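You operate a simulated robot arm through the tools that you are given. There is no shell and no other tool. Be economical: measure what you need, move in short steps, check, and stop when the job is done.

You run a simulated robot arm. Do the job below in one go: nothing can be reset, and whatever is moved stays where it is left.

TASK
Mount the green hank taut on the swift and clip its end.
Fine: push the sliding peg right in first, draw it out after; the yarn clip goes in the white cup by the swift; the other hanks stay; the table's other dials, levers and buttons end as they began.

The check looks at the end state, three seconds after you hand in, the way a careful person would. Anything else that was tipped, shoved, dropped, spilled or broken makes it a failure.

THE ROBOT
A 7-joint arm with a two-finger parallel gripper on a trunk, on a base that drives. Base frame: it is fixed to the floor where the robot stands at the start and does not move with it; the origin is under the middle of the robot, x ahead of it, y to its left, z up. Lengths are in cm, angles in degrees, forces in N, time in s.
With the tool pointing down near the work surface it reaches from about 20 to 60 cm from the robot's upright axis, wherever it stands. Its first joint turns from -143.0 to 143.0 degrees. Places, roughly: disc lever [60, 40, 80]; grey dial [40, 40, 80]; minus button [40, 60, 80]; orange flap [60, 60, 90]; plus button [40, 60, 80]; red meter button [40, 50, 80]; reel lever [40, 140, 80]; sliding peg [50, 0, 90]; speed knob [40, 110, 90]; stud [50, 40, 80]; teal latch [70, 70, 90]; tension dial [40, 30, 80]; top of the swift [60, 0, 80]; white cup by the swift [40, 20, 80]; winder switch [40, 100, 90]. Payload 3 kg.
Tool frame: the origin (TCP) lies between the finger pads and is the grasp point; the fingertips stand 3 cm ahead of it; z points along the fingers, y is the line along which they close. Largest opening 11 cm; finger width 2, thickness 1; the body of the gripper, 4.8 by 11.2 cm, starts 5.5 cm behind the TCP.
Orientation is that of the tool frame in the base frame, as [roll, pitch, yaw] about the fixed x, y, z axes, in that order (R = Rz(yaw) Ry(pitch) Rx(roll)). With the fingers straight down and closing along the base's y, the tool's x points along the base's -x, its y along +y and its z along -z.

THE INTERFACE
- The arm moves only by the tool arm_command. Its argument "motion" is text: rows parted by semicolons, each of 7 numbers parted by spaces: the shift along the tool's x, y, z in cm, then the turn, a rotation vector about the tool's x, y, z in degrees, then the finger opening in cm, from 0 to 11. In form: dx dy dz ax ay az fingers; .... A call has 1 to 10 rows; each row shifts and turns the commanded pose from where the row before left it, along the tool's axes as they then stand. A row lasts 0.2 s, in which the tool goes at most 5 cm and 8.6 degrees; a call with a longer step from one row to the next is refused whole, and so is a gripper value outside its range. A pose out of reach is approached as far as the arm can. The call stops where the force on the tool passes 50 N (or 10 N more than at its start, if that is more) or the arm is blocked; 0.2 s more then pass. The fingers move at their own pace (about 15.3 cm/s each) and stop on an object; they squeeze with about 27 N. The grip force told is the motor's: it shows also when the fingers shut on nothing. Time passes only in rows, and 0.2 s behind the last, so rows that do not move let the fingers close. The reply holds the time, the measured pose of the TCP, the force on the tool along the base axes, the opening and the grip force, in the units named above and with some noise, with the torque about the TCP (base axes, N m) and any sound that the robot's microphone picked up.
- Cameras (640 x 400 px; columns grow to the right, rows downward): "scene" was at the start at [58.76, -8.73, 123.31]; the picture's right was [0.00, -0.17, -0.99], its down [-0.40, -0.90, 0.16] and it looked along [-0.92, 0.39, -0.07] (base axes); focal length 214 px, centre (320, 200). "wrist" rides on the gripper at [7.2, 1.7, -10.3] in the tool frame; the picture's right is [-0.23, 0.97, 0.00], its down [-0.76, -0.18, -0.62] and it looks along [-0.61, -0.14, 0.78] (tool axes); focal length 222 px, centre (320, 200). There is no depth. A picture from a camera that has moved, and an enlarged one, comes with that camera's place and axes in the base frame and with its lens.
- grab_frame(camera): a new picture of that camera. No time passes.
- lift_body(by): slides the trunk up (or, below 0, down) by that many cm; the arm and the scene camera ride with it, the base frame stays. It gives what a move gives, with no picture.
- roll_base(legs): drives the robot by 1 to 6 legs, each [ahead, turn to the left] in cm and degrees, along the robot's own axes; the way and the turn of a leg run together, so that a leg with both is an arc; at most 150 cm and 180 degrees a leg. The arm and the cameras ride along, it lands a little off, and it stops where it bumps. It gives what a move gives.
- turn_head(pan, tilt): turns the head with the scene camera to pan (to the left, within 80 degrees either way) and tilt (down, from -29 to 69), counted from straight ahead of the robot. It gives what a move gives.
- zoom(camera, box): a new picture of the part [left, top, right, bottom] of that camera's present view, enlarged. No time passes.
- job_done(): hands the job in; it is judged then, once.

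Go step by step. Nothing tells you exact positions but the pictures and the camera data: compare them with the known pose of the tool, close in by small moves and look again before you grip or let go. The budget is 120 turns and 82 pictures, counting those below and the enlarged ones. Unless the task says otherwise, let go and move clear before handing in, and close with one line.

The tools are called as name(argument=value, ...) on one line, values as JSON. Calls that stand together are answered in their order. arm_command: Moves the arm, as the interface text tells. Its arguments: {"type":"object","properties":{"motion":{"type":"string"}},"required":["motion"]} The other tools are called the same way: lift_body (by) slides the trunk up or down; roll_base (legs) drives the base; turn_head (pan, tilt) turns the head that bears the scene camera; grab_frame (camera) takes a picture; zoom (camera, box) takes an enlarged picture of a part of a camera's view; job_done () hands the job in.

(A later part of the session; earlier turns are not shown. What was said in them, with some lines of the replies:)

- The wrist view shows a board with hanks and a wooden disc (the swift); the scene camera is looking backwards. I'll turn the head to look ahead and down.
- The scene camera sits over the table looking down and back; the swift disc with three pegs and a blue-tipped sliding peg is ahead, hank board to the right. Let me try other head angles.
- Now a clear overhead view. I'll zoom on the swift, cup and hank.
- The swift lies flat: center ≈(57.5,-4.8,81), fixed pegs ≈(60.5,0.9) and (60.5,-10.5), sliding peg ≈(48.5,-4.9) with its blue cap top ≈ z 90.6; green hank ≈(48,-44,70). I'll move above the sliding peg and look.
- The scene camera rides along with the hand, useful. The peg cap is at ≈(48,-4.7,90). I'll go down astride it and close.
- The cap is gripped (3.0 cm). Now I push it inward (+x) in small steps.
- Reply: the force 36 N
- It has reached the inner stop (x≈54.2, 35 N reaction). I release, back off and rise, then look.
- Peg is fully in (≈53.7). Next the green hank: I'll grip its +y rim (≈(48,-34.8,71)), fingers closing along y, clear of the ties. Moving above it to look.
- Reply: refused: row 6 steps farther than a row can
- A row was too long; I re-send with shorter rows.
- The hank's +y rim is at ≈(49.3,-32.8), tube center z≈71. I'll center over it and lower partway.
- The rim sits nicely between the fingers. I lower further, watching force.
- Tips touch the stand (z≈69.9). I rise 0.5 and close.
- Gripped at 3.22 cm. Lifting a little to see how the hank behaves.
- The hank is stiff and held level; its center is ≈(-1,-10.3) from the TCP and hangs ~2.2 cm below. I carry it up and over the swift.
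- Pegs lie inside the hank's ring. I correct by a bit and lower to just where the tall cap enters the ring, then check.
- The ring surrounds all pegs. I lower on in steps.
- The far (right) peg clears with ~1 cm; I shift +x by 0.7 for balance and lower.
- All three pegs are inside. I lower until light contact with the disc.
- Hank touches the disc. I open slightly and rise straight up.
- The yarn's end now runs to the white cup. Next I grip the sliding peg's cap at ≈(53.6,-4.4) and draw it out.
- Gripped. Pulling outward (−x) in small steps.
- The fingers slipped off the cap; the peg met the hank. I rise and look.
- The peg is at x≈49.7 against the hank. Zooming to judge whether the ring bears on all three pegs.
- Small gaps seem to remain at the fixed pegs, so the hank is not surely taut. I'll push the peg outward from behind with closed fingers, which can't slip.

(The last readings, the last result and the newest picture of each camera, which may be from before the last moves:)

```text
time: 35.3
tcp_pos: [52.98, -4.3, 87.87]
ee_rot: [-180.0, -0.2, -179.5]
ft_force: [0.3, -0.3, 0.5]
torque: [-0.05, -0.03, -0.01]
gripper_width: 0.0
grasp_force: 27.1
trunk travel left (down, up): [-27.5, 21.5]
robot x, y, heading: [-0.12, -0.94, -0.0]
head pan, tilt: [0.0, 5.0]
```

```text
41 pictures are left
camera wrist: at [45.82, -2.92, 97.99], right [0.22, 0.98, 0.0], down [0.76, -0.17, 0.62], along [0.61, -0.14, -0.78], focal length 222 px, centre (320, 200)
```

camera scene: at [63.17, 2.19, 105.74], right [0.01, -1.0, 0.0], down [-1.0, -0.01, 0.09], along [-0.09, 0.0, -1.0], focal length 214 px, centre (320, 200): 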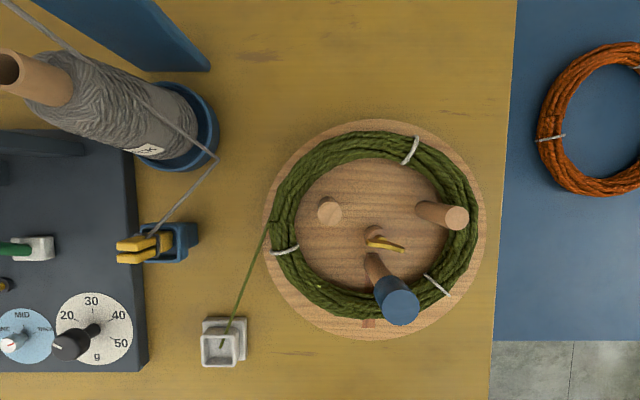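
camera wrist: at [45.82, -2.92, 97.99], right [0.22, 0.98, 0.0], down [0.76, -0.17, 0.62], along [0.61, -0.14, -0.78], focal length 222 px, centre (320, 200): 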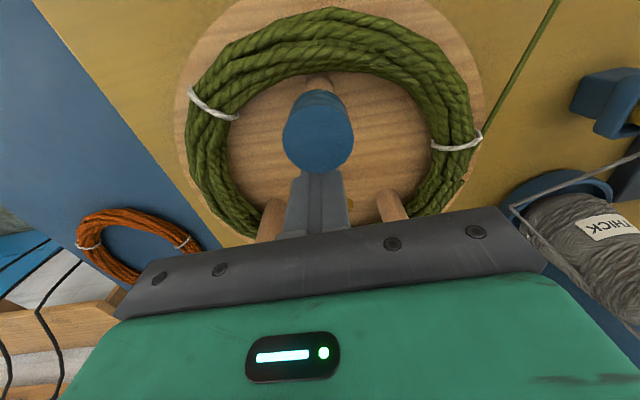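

arm_command(motion="0.4 0 0 0 0 0 0; 0.4 0 0 0 0 0 0; 0.4 0 0 0 0 0 0; 0.4 0 0 0 0 0 0; 0.4 0 0 0 0 0 0")

grab_frame(camera="wrist")

```text
time: 36.5
tcp_pos: [51.26, -4.41, 87.78]
ee_rot: [180.0, 0.1, -179.5]
ft_force: [14.5, -1.5, 4.0]
torque: [0.03, 0.19, -0.07]
gripper_width: 0.0
grasp_force: 27.3
trunk travel left (down, up): [-27.5, 21.5]
robot x, y, heading: [0.24, -1.69, 0.3]
head pan, tilt: [0.0, 5.0]
```

```text
40 pictures are left
camera wrist: at [44.01, -2.87, 97.93], right [0.22, 0.98, 0.0], down [0.76, -0.17, 0.63], along [0.61, -0.14, -0.78], focal length 222 px, centre (320, 200)
```

wrist: 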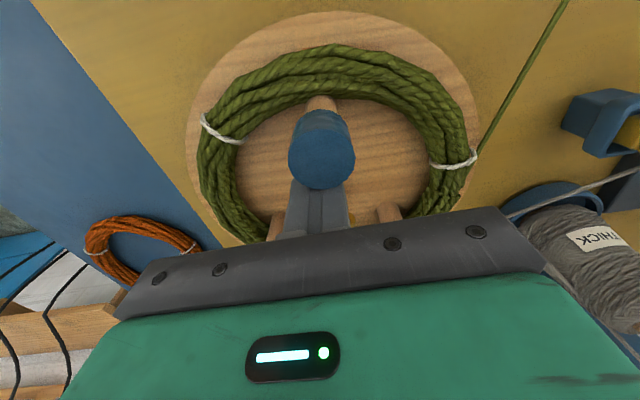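

Only 14 N so far; I continue with small steps.

arm_command(motion="0.3 0 0 0 0 0 0; 0.3 0 0 0 0 0 0; 0.3 0 0 0 0 0 0; 0.3 0 0 0 0 0 0")

grab_frame(camera="wrist")

```text
time: 37.1
tcp_pos: [51.14, -4.41, 87.99]
ee_rot: [-179.9, 0.9, -179.5]
ft_force: [20.9, -3.1, -3.6]
torque: [-0.03, 0.22, -0.14]
gripper_width: 0.0
grasp_force: 27.4
trunk travel left (down, up): [-27.5, 21.5]
robot x, y, heading: [-0.22, -1.68, -0.1]
head pan, tilt: [0.0, 5.0]
stopped in row 2: the force on the tool passed its limit at 55 N (the readings are from after the stop); the commanded pose is now the measured one
```

```text
39 pictures are left
camera wrist: at [43.84, -2.86, 98.05], right [0.22, 0.98, 0.0], down [0.75, -0.17, 0.64], along [0.62, -0.14, -0.77], focal length 222 px, centre (320, 200)
```

wrist: 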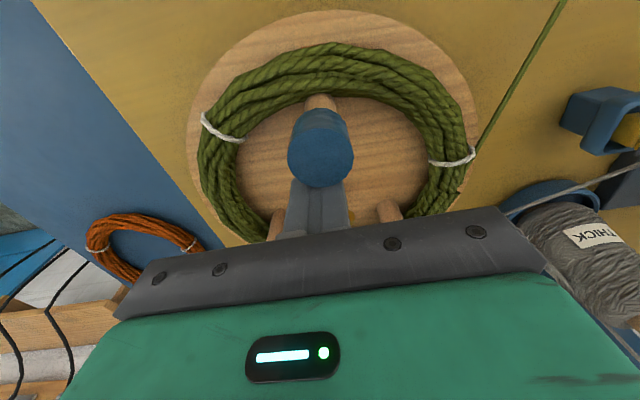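

Firm stop above 50 N with the peg at ≈48.7: taut. I back off, rise and inspect from above.

arm_command(motion="-0.6 0 0 0 -0.9 0 0; -0.6 0 0 0 0 0 0; 0 0 -4 0 0 0 0; 0 0 -4 0 0 0 0; 0 0 -4 0 0 0 0; 0 0 -4 0 0 0 0; 3 0 0 0 0 0 4")

zoom(camera="scene", box=[180, 80, 460, 340])

```text
time: 38.7
tcp_pos: [48.7, -4.47, 103.93]
ee_rot: [-180.0, 1.7, -179.6]
ft_force: [0.3, 0.4, -0.1]
torque: [0.0, 0.03, -0.03]
gripper_width: 4.0
grasp_force: 0.0
trunk travel left (down, up): [-27.5, 21.5]
robot x, y, heading: [-0.15, -1.18, -0.3]
head pan, tilt: [0.0, 5.0]
```

```text
1.54 times, centred on (320, 210) of scene
camera zoom: at [58.76, -4.21, 108.36], right [0.01, -1.0, 0.0], down [-1.0, -0.01, 0.06], along [-0.06, 0.0, -1.0], focal length 330 px, centre (320, 185)
```

zoom: 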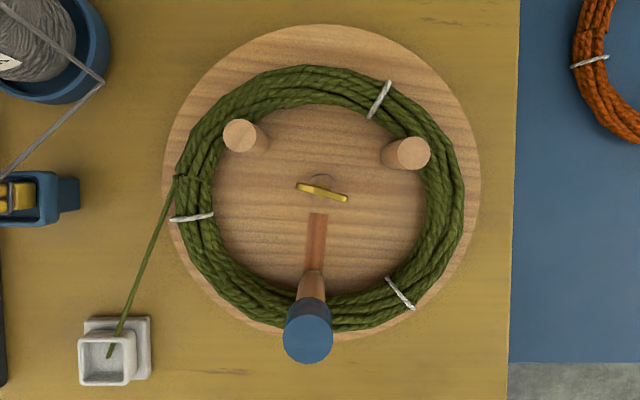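

arm_command(motion="0 0 0 0 1.7 0 4; -3 5 0 0 0 0 4; 0 1 2 0 0 0 4; 0 0 3 0 0 0 4")

zoom(camera="scene", box=[200, 60, 520, 260])

```text
refused: row 2 steps farther than a row can; nothing moved
```

```text
2.00 times, centred on (360, 160) of scene
camera zoom: at [58.76, -4.21, 108.36], right [0.01, -1.0, 0.0], down [-1.0, -0.01, 0.06], along [-0.06, 0.0, -1.0], focal length 429 px, centre (240, 280)
```

zoom: 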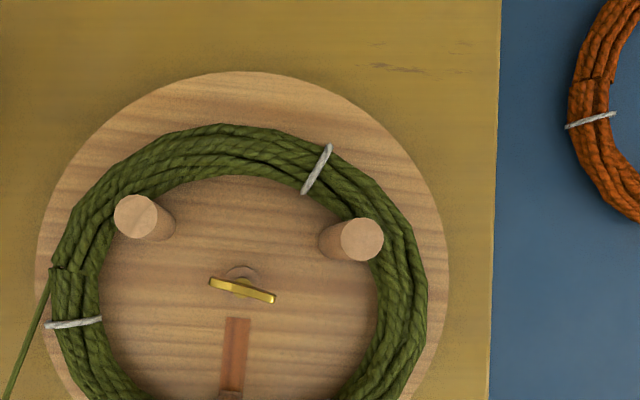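

The ring bears on all three pegs within measuring error, so it's taut. Now to the yellow clip in the blue holder at ≈(56,20); I move near it to look.

arm_command(motion="0 0 0 0 1.7 0 6; 0 4.5 0 0 0 0 6; 0 4.5 0 0 0 0 6; 0 4.5 0 0 0 0 6; 0 4.5 0 0 0 0 6; 0 4 0 0 0 0 6")

grab_frame(camera="scene")

grab_frame(camera="wrist")

```text
time: 40.1
tcp_pos: [48.28, 17.65, 104.06]
ee_rot: [179.9, -0.1, -179.5]
ft_force: [0.6, -1.1, 0.1]
torque: [0.0, -0.02, 0.02]
gripper_width: 5.98
grasp_force: 0.1
trunk travel left (down, up): [-27.5, 21.5]
robot x, y, heading: [-0.06, -1.55, 0.1]
head pan, tilt: [0.0, 5.0]
```

```text
36 pictures are left
camera scene: at [58.45, 17.88, 108.12], right [0.01, -1.0, 0.0], down [-1.0, -0.01, 0.09], along [-0.09, 0.0, -1.0], focal length 214 px, centre (320, 200)
```

scene: 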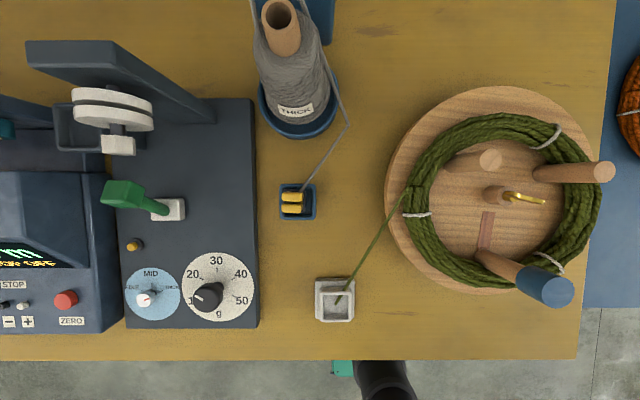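

```text
35 pictures are left
camera wrist: at [41.1, 19.13, 114.27], right [0.22, 0.98, 0.0], down [0.76, -0.17, 0.62], along [0.61, -0.14, -0.78], focal length 222 px, centre (320, 200)
```

wrist: 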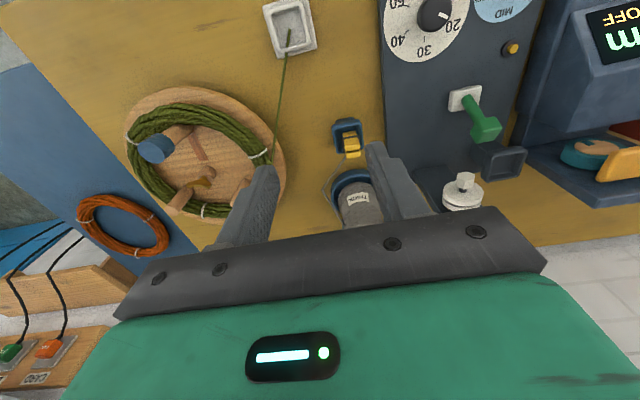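

zoom(camera="scene", box=[250, 160, 370, 330])

zoom(camera="wrist", box=[300, 100, 400, 180])

```text
2.35 times, centred on (310, 245) of scene
camera zoom: at [58.45, 17.88, 108.12], right [0.01, -1.0, 0.0], down [-1.0, -0.01, 0.09], along [-0.09, 0.0, -1.0], focal length 505 px, centre (344, 94)
```

zoom: 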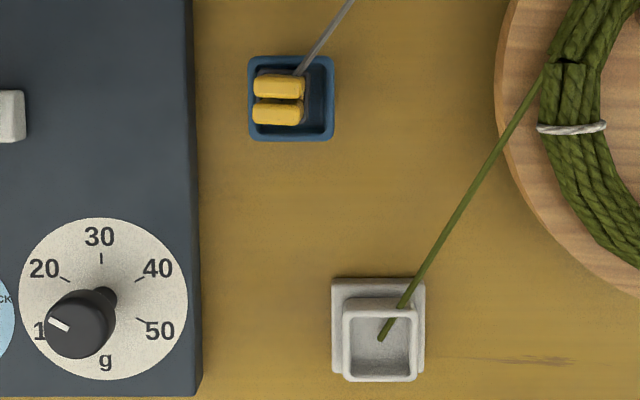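

```text
5.00 times, centred on (350, 140) of wrist
camera zoom: at [41.1, 19.13, 114.27], right [0.22, 0.98, 0.0], down [0.76, -0.17, 0.62], along [0.61, -0.14, -0.78], focal length 1111 px, centre (170, 500)
```

zoom: 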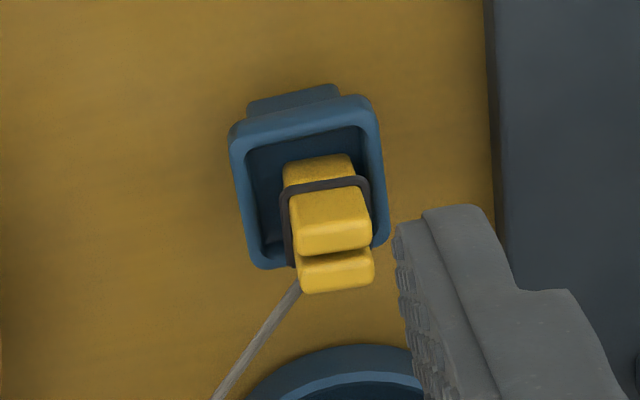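

The clip stands upright in the blue holder at ≈(55.95,20.55), top z≈85.6, holder rim ≈81.2. I tilt the head for a between-the-fingers view and go above it.

turn_head(pan=0, tilt=45)

arm_command(motion="-4 1.5 0 0 0 0 5; -3.7 1.4 0 0 0 0 5; 0 0 4 0 0 0 5; 0 0 4 0 0 0 5; 0 0 4 0 0 0 5")

grab_frame(camera="scene")

grab_frame(camera="wrist")

```text
time: 41.1
tcp_pos: [48.23, 17.66, 103.91]
ee_rot: [-180.0, 0.0, -179.5]
ft_force: [-0.7, 0.6, 0.1]
torque: [-0.01, -0.01, -0.01]
gripper_width: 6.0
grasp_force: 0.1
trunk travel left (down, up): [-27.5, 21.5]
robot x, y, heading: [-0.32, -0.97, 0.1]
head pan, tilt: [0.0, 45.0]
```

```text
time: 42.3
tcp_pos: [56.16, 20.67, 92.18]
ee_rot: [180.0, 0.0, -179.4]
ft_force: [0.7, -0.7, 0.2]
torque: [0.0, -0.06, -0.04]
gripper_width: 5.03
grasp_force: 0.1
trunk travel left (down, up): [-27.5, 21.5]
robot x, y, heading: [0.32, -1.6, 0.2]
head pan, tilt: [0.0, 45.0]
```

```text
32 pictures are left
camera scene: at [60.0, 20.88, 97.28], right [0.01, -1.0, 0.0], down [-0.71, -0.01, 0.71], along [-0.71, -0.01, -0.71], focal length 214 px, centre (320, 200)
```

scene: 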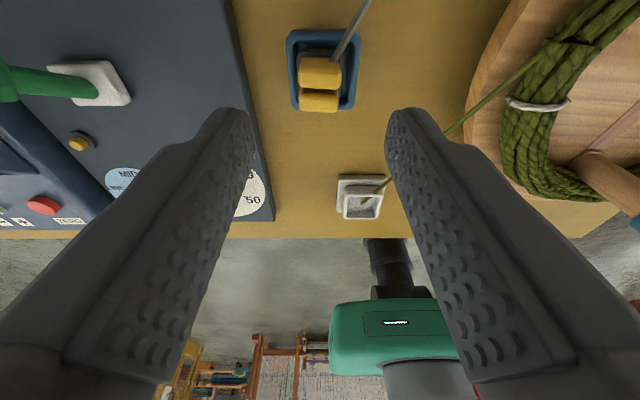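

```text
31 pictures are left
camera wrist: at [48.93, 22.18, 102.34], right [0.22, 0.98, 0.0], down [0.76, -0.17, 0.62], along [0.61, -0.14, -0.78], focal length 222 px, centre (320, 200)
```

wrist: 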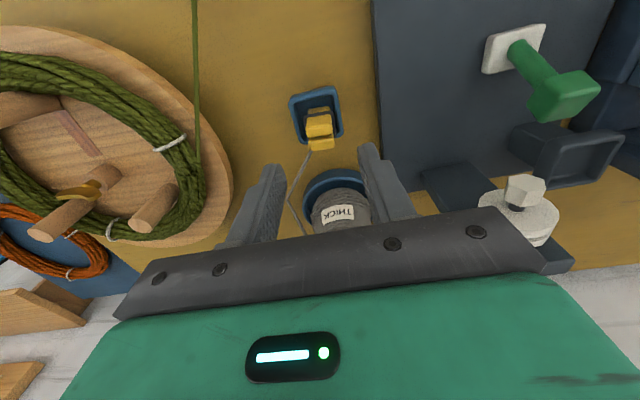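

Aligned with the clip. Descending to z≈85.2 and closing.

arm_command(motion="0 0 3 0 0 0 5; 0 0 2.5 0 0 0 5; 0 0 1.4 0 0 0 5; 0 0 0 0 0 0 2.5; 0 0 0 0 0 0 1; 0 0 0 0 0 0 1")

grab_frame(camera="scene")

```text
time: 43.7
tcp_pos: [56.13, 20.73, 85.11]
ee_rot: [-179.9, -0.1, -179.6]
ft_force: [0.8, -0.2, 2.7]
torque: [0.04, -0.04, 0.0]
gripper_width: 2.06
grasp_force: 27.4
trunk travel left (down, up): [-27.5, 21.5]
robot x, y, heading: [-0.37, -1.25, 0.0]
head pan, tilt: [0.0, 45.0]
```

```text
30 pictures are left
camera scene: at [59.97, 20.95, 90.22], right [0.01, -1.0, 0.0], down [-0.71, -0.01, 0.71], along [-0.71, -0.01, -0.71], focal length 214 px, centre (320, 200)
```

scene: 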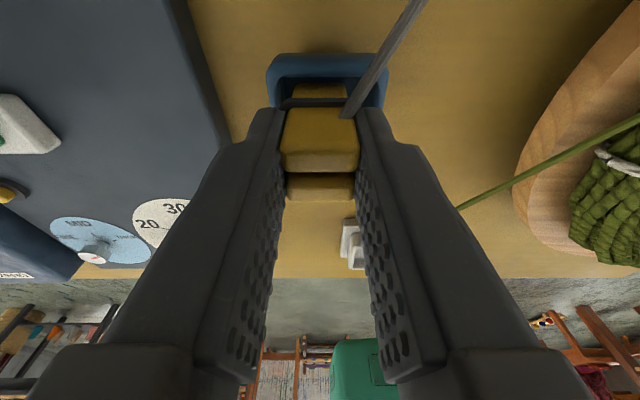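

Clip gripped (2.06 cm). Lifting straight up out of the holder.

arm_command(motion="0 0 -1 0 0 0 1; 0 0 -1.5 0 0 0 1; 0 0 -2 0 0 0 1; 0 0 -3 0 0 0 1; 0 0 -3 0 0 0 1")

grab_frame(camera="scene")

grab_frame(camera="wrist")

```text
time: 44.9
tcp_pos: [56.12, 20.69, 95.59]
ee_rot: [-180.0, 0.0, -179.5]
ft_force: [-0.3, 0.2, -0.9]
torque: [0.0, 0.01, 0.02]
gripper_width: 2.1
grasp_force: 26.9
trunk travel left (down, up): [-27.5, 21.5]
robot x, y, heading: [-0.24, -0.94, 0.0]
head pan, tilt: [0.0, 45.0]
```

```text
29 pictures are left
camera scene: at [60.06, 20.88, 100.72], right [0.01, -1.0, 0.0], down [-0.71, -0.01, 0.71], along [-0.71, -0.01, -0.71], focal length 214 px, centre (320, 200)
```

scene: 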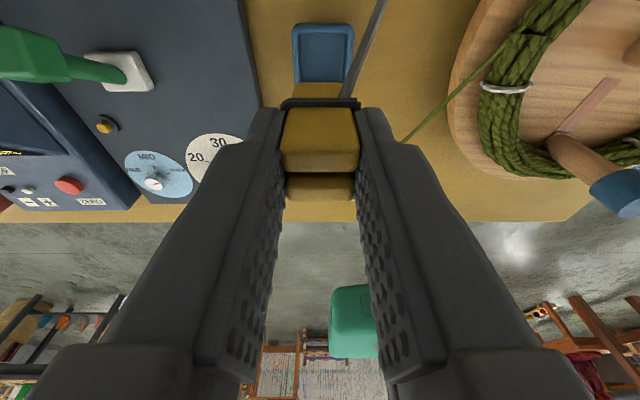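

```text
28 pictures are left
camera wrist: at [49.01, 22.19, 105.79], right [0.22, 0.98, 0.0], down [0.76, -0.17, 0.62], along [0.61, -0.14, -0.78], focal length 222 px, centre (320, 200)
```

wrist: 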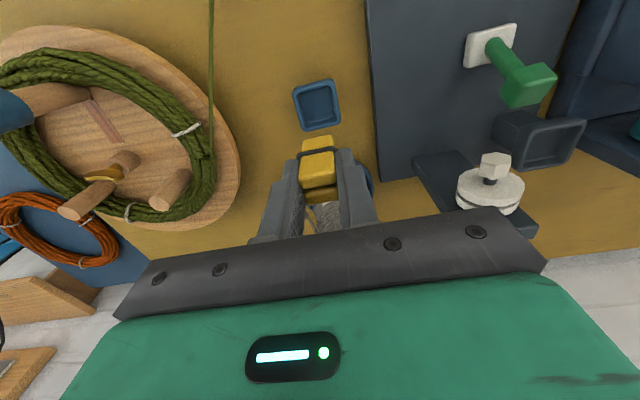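

The clip is free. I carry it over the white cup (≈(41,15.5)).

arm_command(motion="3.8 -1.3 0 0 0 0 1; 3.8 -1.3 0 0 0 0 1; 3.8 -1.3 0 0 0 0 1; 3.7 -1.3 0 0 0 0 1; 0 0 3 0 0 0 1")

grab_frame(camera="scene")

grab_frame(camera="wrist")

```text
time: 46.1
tcp_pos: [41.16, 15.34, 92.7]
ee_rot: [-180.0, -0.2, -179.5]
ft_force: [-0.4, -0.4, -0.6]
torque: [-0.01, -0.05, 0.01]
gripper_width: 2.1
grasp_force: 27.2
trunk travel left (down, up): [-27.5, 21.5]
robot x, y, heading: [0.14, -1.07, -0.1]
head pan, tilt: [0.0, 45.0]
```

```text
27 pictures are left
camera scene: at [44.98, 15.56, 97.94], right [0.01, -1.0, 0.0], down [-0.71, -0.01, 0.71], along [-0.71, -0.01, -0.71], focal length 214 px, centre (320, 200)
```

scene: 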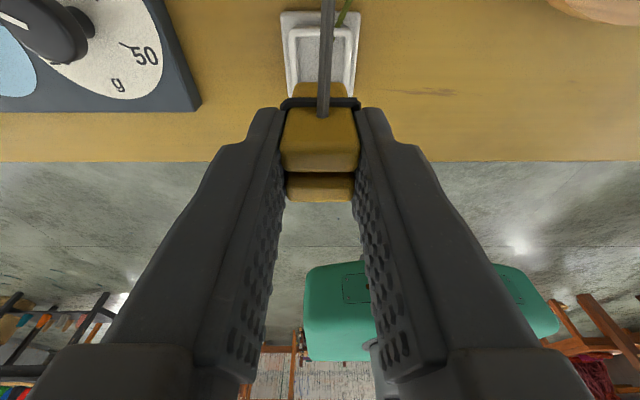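

```text
26 pictures are left
camera wrist: at [33.92, 16.86, 103.0], right [0.22, 0.98, 0.0], down [0.76, -0.17, 0.62], along [0.61, -0.14, -0.78], focal length 222 px, centre (320, 200)
```

wrist: 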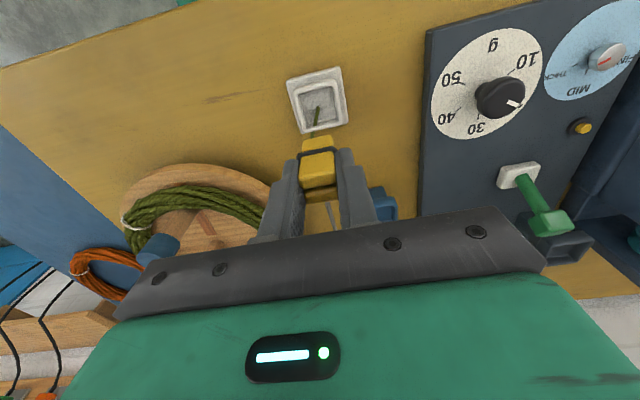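

The cup is below. Zooming for an accurate alignment.

zoom(camera="scene", box=[260, 0, 380, 130])

zoom(camera="wrist", box=[260, 50, 380, 210])

```text
3.08 times, centred on (320, 65) of scene
camera zoom: at [44.98, 15.56, 97.94], right [0.01, -1.0, 0.0], down [-0.71, -0.01, 0.71], along [-0.71, -0.01, -0.71], focal length 660 px, centre (320, 615)
```

zoom: 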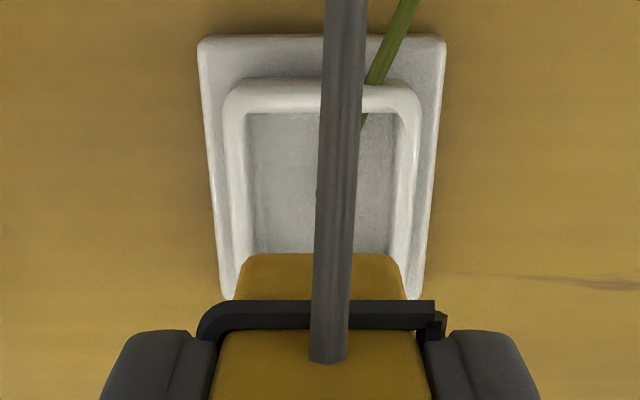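

```text
2.50 times, centred on (320, 130) of wrist
camera zoom: at [33.92, 16.86, 103.0], right [0.22, 0.98, 0.0], down [0.76, -0.17, 0.62], along [0.61, -0.14, -0.78], focal length 555 px, centre (320, 375)
```

zoom: 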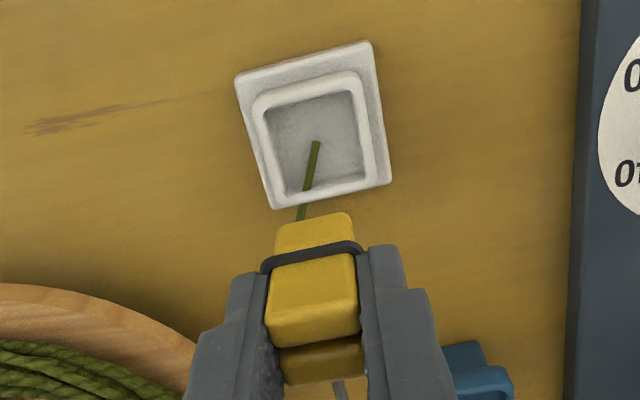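

Cup rim center ≈(40.7,15.35), rim z≈79. I shift −x 0.5 and lower in steps.

arm_command(motion="0.5 0 0 0 0 0 1; 0 0 2 0 0 0 1; 0 0 2 0 0 0 1; 0 0 1.5 0 0 0 1")

zoom(camera="scene", box=[240, 0, 400, 160])

zoom(camera="wrist", box=[260, 50, 400, 210])

```text
time: 47.1
tcp_pos: [40.56, 15.05, 86.9]
ee_rot: [-179.9, -0.1, -179.6]
ft_force: [0.2, 0.2, 0.4]
torque: [-0.01, -0.03, 0.0]
gripper_width: 2.07
grasp_force: 27.0
trunk travel left (down, up): [-27.5, 21.5]
robot x, y, heading: [-0.16, -1.25, 0.1]
head pan, tilt: [0.0, 45.0]
```

```text
2.50 times, centred on (320, 80) of scene
camera zoom: at [44.38, 15.38, 92.13], right [0.01, -1.0, 0.0], down [-0.71, -0.01, 0.71], along [-0.71, -0.01, -0.71], focal length 536 px, centre (320, 500)
```

zoom: 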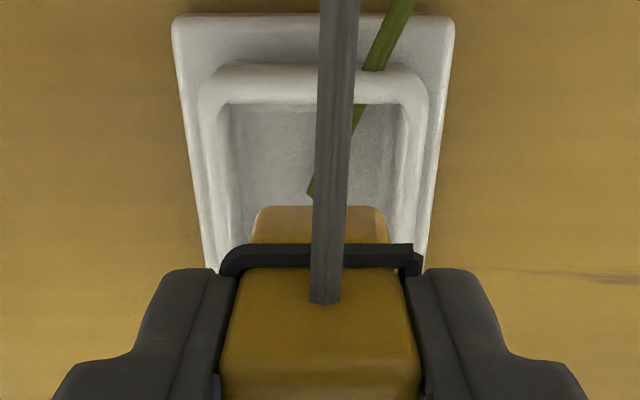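

```text
2.50 times, centred on (330, 130) of wrist
camera zoom: at [33.33, 16.69, 97.2], right [0.22, 0.98, 0.0], down [0.76, -0.17, 0.62], along [0.61, -0.14, -0.78], focal length 555 px, centre (295, 375)
```

zoom: 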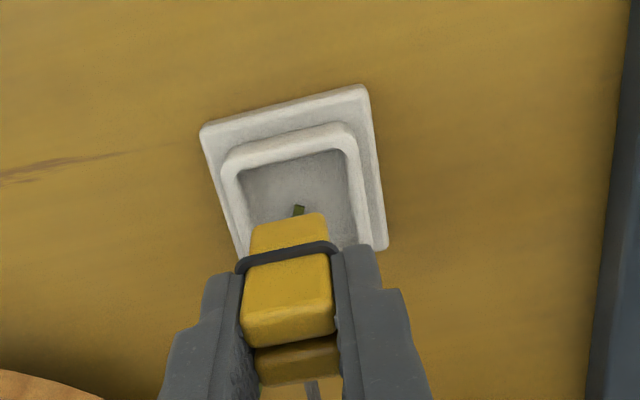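

Aligned. Lowering until contact.

arm_command(motion="0 0.15 1 0 0 0 1; 0 0 1 0 0 0 1; 0 0 0.7 0 0 0 1")

grab_frame(camera="scene")

grab_frame(camera="wrist")

```text
time: 47.9
tcp_pos: [40.48, 15.31, 84.19]
ee_rot: [-179.9, -0.3, -179.5]
ft_force: [0.4, -0.1, 0.2]
torque: [-0.03, 0.01, -0.01]
gripper_width: 2.09
grasp_force: 27.1
trunk travel left (down, up): [-27.5, 21.5]
robot x, y, heading: [0.04, -1.52, -0.1]
head pan, tilt: [0.0, 45.0]
```

```text
21 pictures are left
camera scene: at [44.41, 15.53, 89.38], right [0.01, -1.0, 0.0], down [-0.71, -0.01, 0.71], along [-0.71, -0.01, -0.71], focal length 214 px, centre (320, 200)
```

scene: 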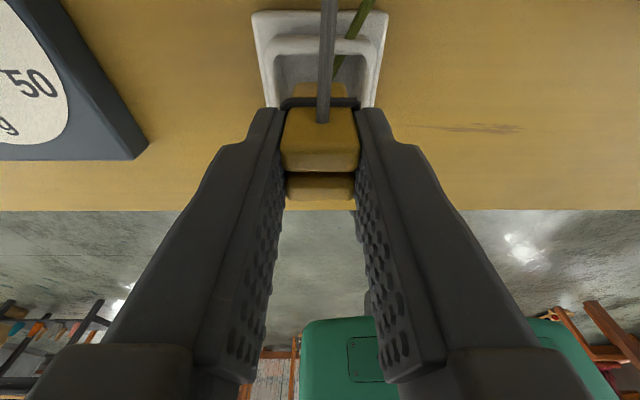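

```text
20 pictures are left
camera wrist: at [33.36, 16.83, 94.46], right [0.22, 0.98, 0.0], down [0.76, -0.17, 0.62], along [0.61, -0.14, -0.78], focal length 222 px, centre (320, 200)
```

wrist: 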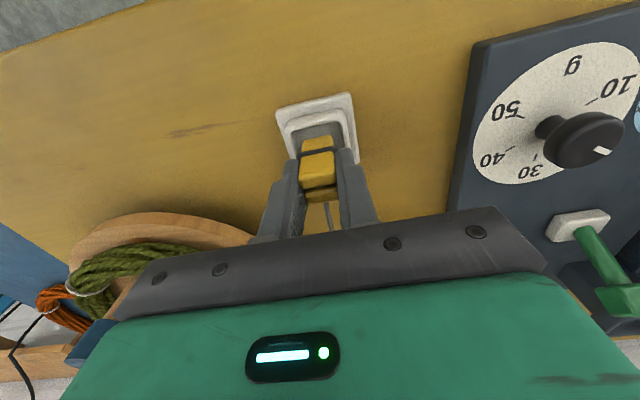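

arm_command(motion="0 0 0.6 0 0 0 1; 0 0 0.5 0 0 0 1; 0 0 0.4 0 0 0 1")

zoom(camera="scene", box=[240, 0, 400, 160])

```text
time: 48.7
tcp_pos: [40.56, 15.4, 82.86]
ee_rot: [-180.0, 0.0, -179.6]
ft_force: [1.1, -0.9, 7.1]
torque: [-0.03, -0.02, -0.02]
gripper_width: 2.08
grasp_force: 26.9
trunk travel left (down, up): [-27.5, 21.5]
robot x, y, heading: [-0.19, -1.35, -0.1]
head pan, tilt: [0.0, 45.0]
```

```text
2.50 times, centred on (320, 80) of scene
camera zoom: at [44.46, 15.63, 88.02], right [0.01, -1.0, 0.0], down [-0.71, -0.01, 0.71], along [-0.71, -0.01, -0.71], focal length 536 px, centre (320, 500)
```

zoom: 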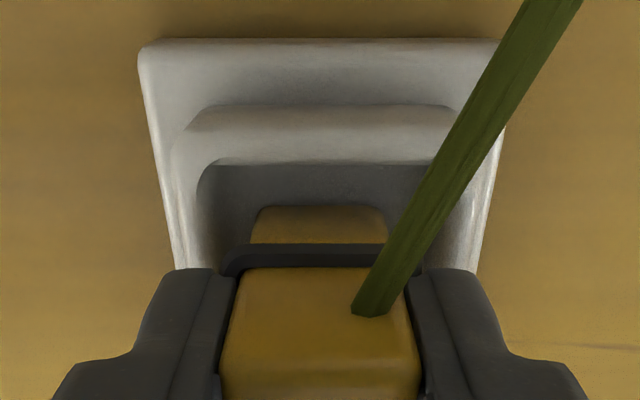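

The green end is now held by the clip, seated on the cup floor (7 N). I release and rise.

arm_command(motion="0 0 0 0 0 0 3; 0 0 0 0 0 0 4.5; 0 0 -1 0 0 0 4.5; 0 0 -3 0 0 0 4.5; 0 0 -4 0 0 0 4.5; 0 0 -4 0 0 0 4.5; 0 0 -4 0 0 0 4.5; 0 0 -4 0 0 0 4.5")

turn_head(pan=0, tilt=5)

grab_frame(camera="scene")

grab_frame(camera="wrist")

```text
time: 50.5
tcp_pos: [40.57, 15.27, 102.72]
ee_rot: [180.0, -0.1, -179.6]
ft_force: [-0.1, 1.3, 0.5]
torque: [0.0, 0.02, -0.02]
gripper_width: 4.53
grasp_force: 0.1
trunk travel left (down, up): [-27.5, 21.5]
robot x, y, heading: [0.15, -1.09, 0.1]
head pan, tilt: [0.0, 45.0]
```

```text
time: 51.6
tcp_pos: [40.59, 15.27, 102.71]
ee_rot: [-180.0, -0.1, -179.5]
ft_force: [-0.3, 0.3, -1.0]
torque: [0.0, 0.01, 0.02]
gripper_width: 4.53
grasp_force: 0.0
trunk travel left (down, up): [-27.5, 21.5]
robot x, y, heading: [0.17, -1.06, 0.2]
head pan, tilt: [0.0, 5.0]
```

```text
18 pictures are left
camera scene: at [50.74, 15.54, 106.74], right [0.01, -1.0, 0.0], down [-1.0, -0.01, 0.09], along [-0.09, 0.0, -1.0], focal length 214 px, centre (320, 200)
```

scene: 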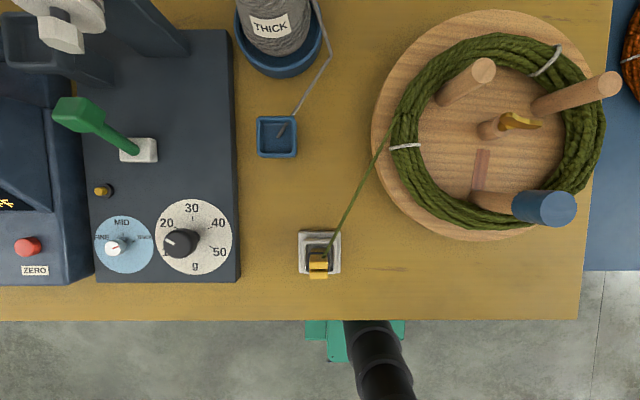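

```text
17 pictures are left
camera wrist: at [33.39, 16.79, 112.87], right [0.22, 0.98, 0.0], down [0.76, -0.17, 0.62], along [0.61, -0.14, -0.78], focal length 222 px, centre (320, 200)
```

wrist: 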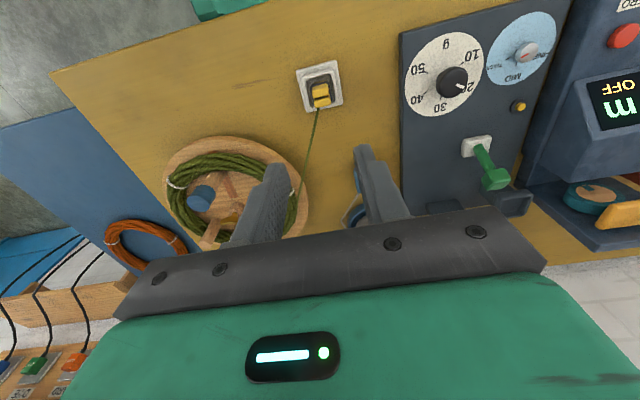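

Clip stands in the cup with the green end. A last check of the swift from straight above.

arm_command(motion="-1.5 -4 0 0 0 0 4.5; -1.5 -4 0 0 0 0 4.5; -1.5 -4 0 0 0 0 4.5; -1.5 -4 0 0 0 0 4.5; -1 -4 0 0 0 0 4.5")

zoom(camera="scene", box=[220, 90, 420, 310])

turn_head(pan=0, tilt=35)

grab_frame(camera="scene")

```text
time: 52.8
tcp_pos: [47.86, -4.59, 102.76]
ee_rot: [-179.9, -0.3, -179.6]
ft_force: [0.0, 1.0, 0.3]
torque: [-0.07, -0.03, 0.01]
gripper_width: 4.55
grasp_force: 0.1
trunk travel left (down, up): [-27.5, 21.5]
robot x, y, heading: [0.06, -1.41, -0.1]
head pan, tilt: [0.0, 5.0]
```

```text
1.82 times, centred on (320, 200) of scene
camera zoom: at [58.0, -4.28, 106.87], right [0.01, -1.0, 0.0], down [-1.0, -0.01, 0.09], along [-0.09, 0.0, -1.0], focal length 390 px, centre (320, 200)
```

zoom: 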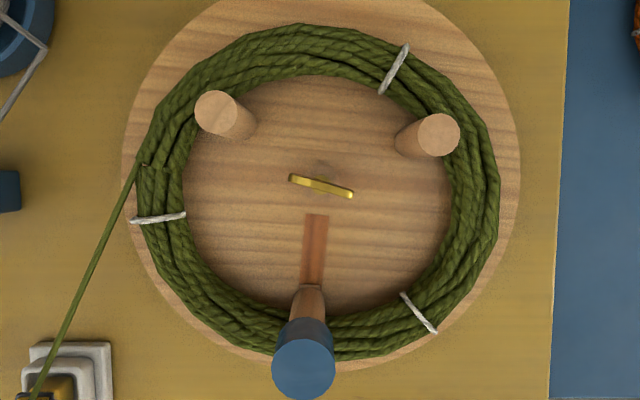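

```text
time: 53.8
tcp_pos: [47.84, -4.52, 102.81]
ee_rot: [-179.9, -0.1, -179.4]
ft_force: [0.0, 0.8, -0.5]
torque: [0.02, 0.01, 0.01]
gripper_width: 4.51
grasp_force: 0.2
trunk travel left (down, up): [-27.5, 21.5]
robot x, y, heading: [0.15, -1.06, 0.0]
head pan, tilt: [0.0, 35.0]
```

```text
15 pictures are left
camera scene: at [53.19, -4.31, 107.27], right [0.01, -1.0, 0.0], down [-0.82, -0.01, 0.57], along [-0.57, -0.01, -0.82], focal length 214 px, centre (320, 200)
```

scene: 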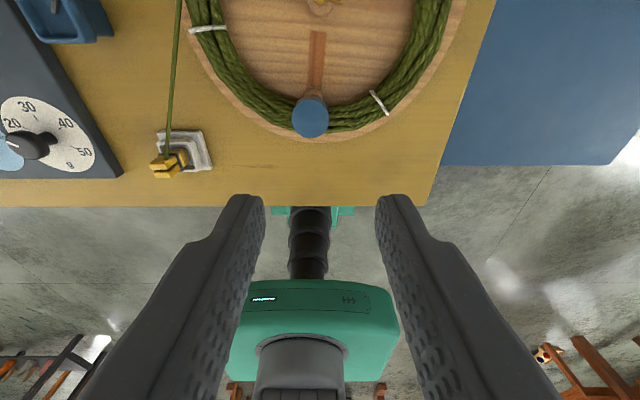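

The clip is fine. The right-hand fixed peg seems to show a gap; I'll look from straight above each fixed peg.

turn_head(pan=0, tilt=5)

arm_command(motion="-1.5 -3 0 0 0 0 4.5; -1.5 -3 0 0 0 0 4.5; 0 0 4 0 0 0 4.5; 0 0 3 0 0 0 4.5")

grab_frame(camera="scene")

```text
time: 54.7
tcp_pos: [47.73, -4.5, 102.71]
ee_rot: [179.9, -0.1, -179.4]
ft_force: [0.3, -0.3, -0.4]
torque: [-0.02, 0.03, -0.04]
gripper_width: 4.49
grasp_force: 0.1
trunk travel left (down, up): [-27.5, 21.5]
robot x, y, heading: [0.02, -1.2, -0.0]
head pan, tilt: [0.0, 5.0]
```

```text
time: 55.7
tcp_pos: [50.91, -10.55, 95.86]
ee_rot: [-179.9, 0.1, -179.4]
ft_force: [0.2, -0.2, 0.5]
torque: [-0.01, -0.03, -0.02]
gripper_width: 4.47
grasp_force: 0.1
trunk travel left (down, up): [-27.5, 21.5]
robot x, y, heading: [-0.09, -1.53, -0.2]
head pan, tilt: [0.0, 5.0]
```

```text
14 pictures are left
camera scene: at [61.02, -10.3, 100.04], right [0.01, -1.0, 0.0], down [-1.0, -0.01, 0.09], along [-0.09, 0.0, -1.0], focal length 214 px, centre (320, 200)
```

scene: 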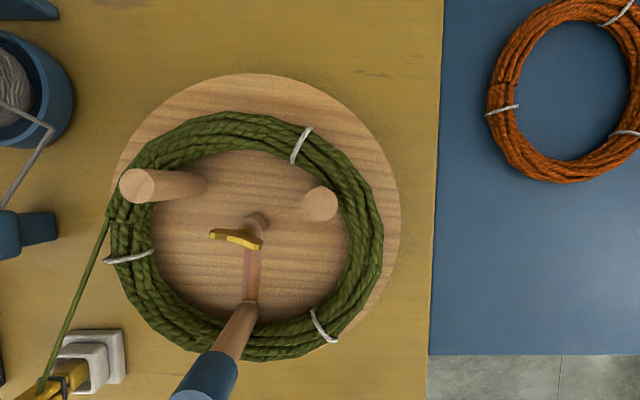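

zoom(camera="scene", box=[100, 100, 400, 290])

```text
2.11 times, centred on (250, 195) of scene
camera zoom: at [61.02, -10.3, 100.04], right [0.01, -1.0, 0.0], down [-1.0, -0.01, 0.09], along [-0.09, 0.0, -1.0], focal length 452 px, centre (467, 210)
```

zoom: 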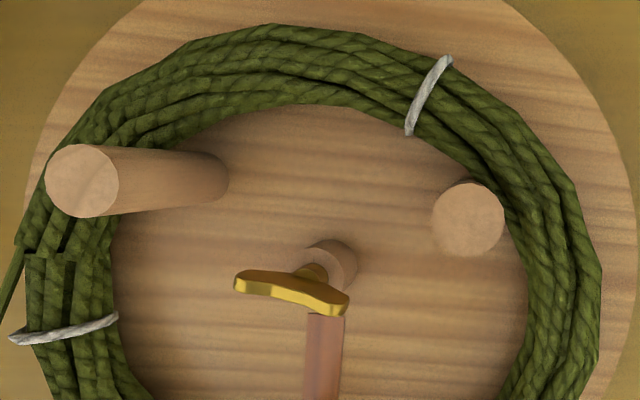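

Gaps look equal on both fixed pegs and the push hit a hard stop, so the ring bears on them. One confirming push on the peg to be sure it hasn't relaxed.

arm_command(motion="-1 3 -3 0 0 0 0; -1.2 3.2 0 0 0 0 0; 0 0 4 0 0 0 0; 0 0 4 0 0 0 0; 0 0 3 0 0 0 0; 0.6 0 0 0 0 0 0; 0.6 0 0 0 0 0 0")

arm_command(motion="0.3 0 0 0 0 0 0; 0.2 0 0 0 0 0 0")

arm_command(motion="0.2 0 0 0 0 0 0; 0.2 0 0 0 0 0 0; 0.2 0 0 0 0 0 0")

```text
time: 57.3
tcp_pos: [51.65, -4.41, 87.97]
ee_rot: [-180.0, -0.2, -179.5]
ft_force: [0.1, 1.5, 0.5]
torque: [-0.04, -0.03, -0.01]
gripper_width: 0.0
grasp_force: 27.3
trunk travel left (down, up): [-27.5, 21.5]
robot x, y, heading: [-0.01, -1.44, -0.2]
head pan, tilt: [0.0, 5.0]
```

```text
time: 57.9
tcp_pos: [51.3, -4.37, 87.8]
ee_rot: [179.9, -0.2, -179.5]
ft_force: [-0.7, -0.1, -0.5]
torque: [-0.02, 0.01, 0.02]
gripper_width: 0.0
grasp_force: 27.0
trunk travel left (down, up): [-27.5, 21.5]
robot x, y, heading: [-0.1, -1.59, -0.0]
head pan, tilt: [0.0, 5.0]
```

```text
time: 58.9
tcp_pos: [51.14, -4.32, 88.18]
ee_rot: [-179.9, 0.7, -179.5]
ft_force: [23.0, -2.4, -2.8]
torque: [-0.02, 0.19, -0.12]
gripper_width: 0.0
grasp_force: 26.8
trunk travel left (down, up): [-27.5, 21.5]
robot x, y, heading: [-0.26, -1.53, 0.1]
head pan, tilt: [0.0, 5.0]
stopped in row 3: the force on the tool passed its limit at 52 N (the readings are from after the stop); the commanded pose is now the measured one
```

Same hard stop at the same place: the peg hasn't relaxed, and the hank is taut. Backing off, rising clear and taking a last look.

arm_command(motion="-0.6 0 0 0 0 0 0; -0.6 0 0 0 0 0 0; 0 0 -4 0 0 0 0; 0 0 -4 0 0 0 0; 0 0 -4 0 0 0 0; 0 0 -4 0 0 0 0; 2 2 -2 0 0 0 4")

grab_frame(camera="scene")

```text
time: 60.5
tcp_pos: [49.91, -2.3, 105.88]
ee_rot: [180.0, 0.4, -179.6]
ft_force: [0.9, -0.2, -0.5]
torque: [-0.01, 0.03, 0.0]
gripper_width: 4.01
grasp_force: 0.1
trunk travel left (down, up): [-27.5, 21.5]
robot x, y, heading: [-0.16, -1.67, -0.0]
head pan, tilt: [0.0, 5.0]
```

```text
12 pictures are left
camera scene: at [60.08, -2.01, 110.05], right [0.01, -1.0, 0.0], down [-1.0, -0.01, 0.08], along [-0.08, 0.0, -1.0], focal length 214 px, centre (320, 200)
```

scene: 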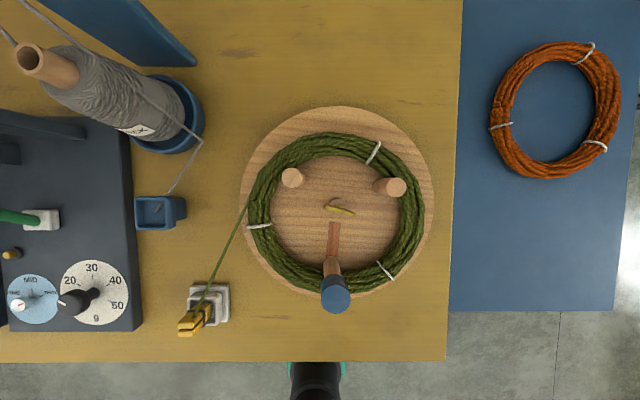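

Everything is in place and nothing else was disturbed. I hand in.

job_done()

```text
The job is handed in.
```

The green hank is on the swift with the sliding peg drawn out to a hard stop, and its end is held by the yarn clip standing in the white cup. I left the other hank and the table's dials, levers and buttons alone. From above, a small visible gap (under 1 cm) remains at the two fixed pegs. I counted the hank as taut because the peg stopped hard at the same spot on two pushes.
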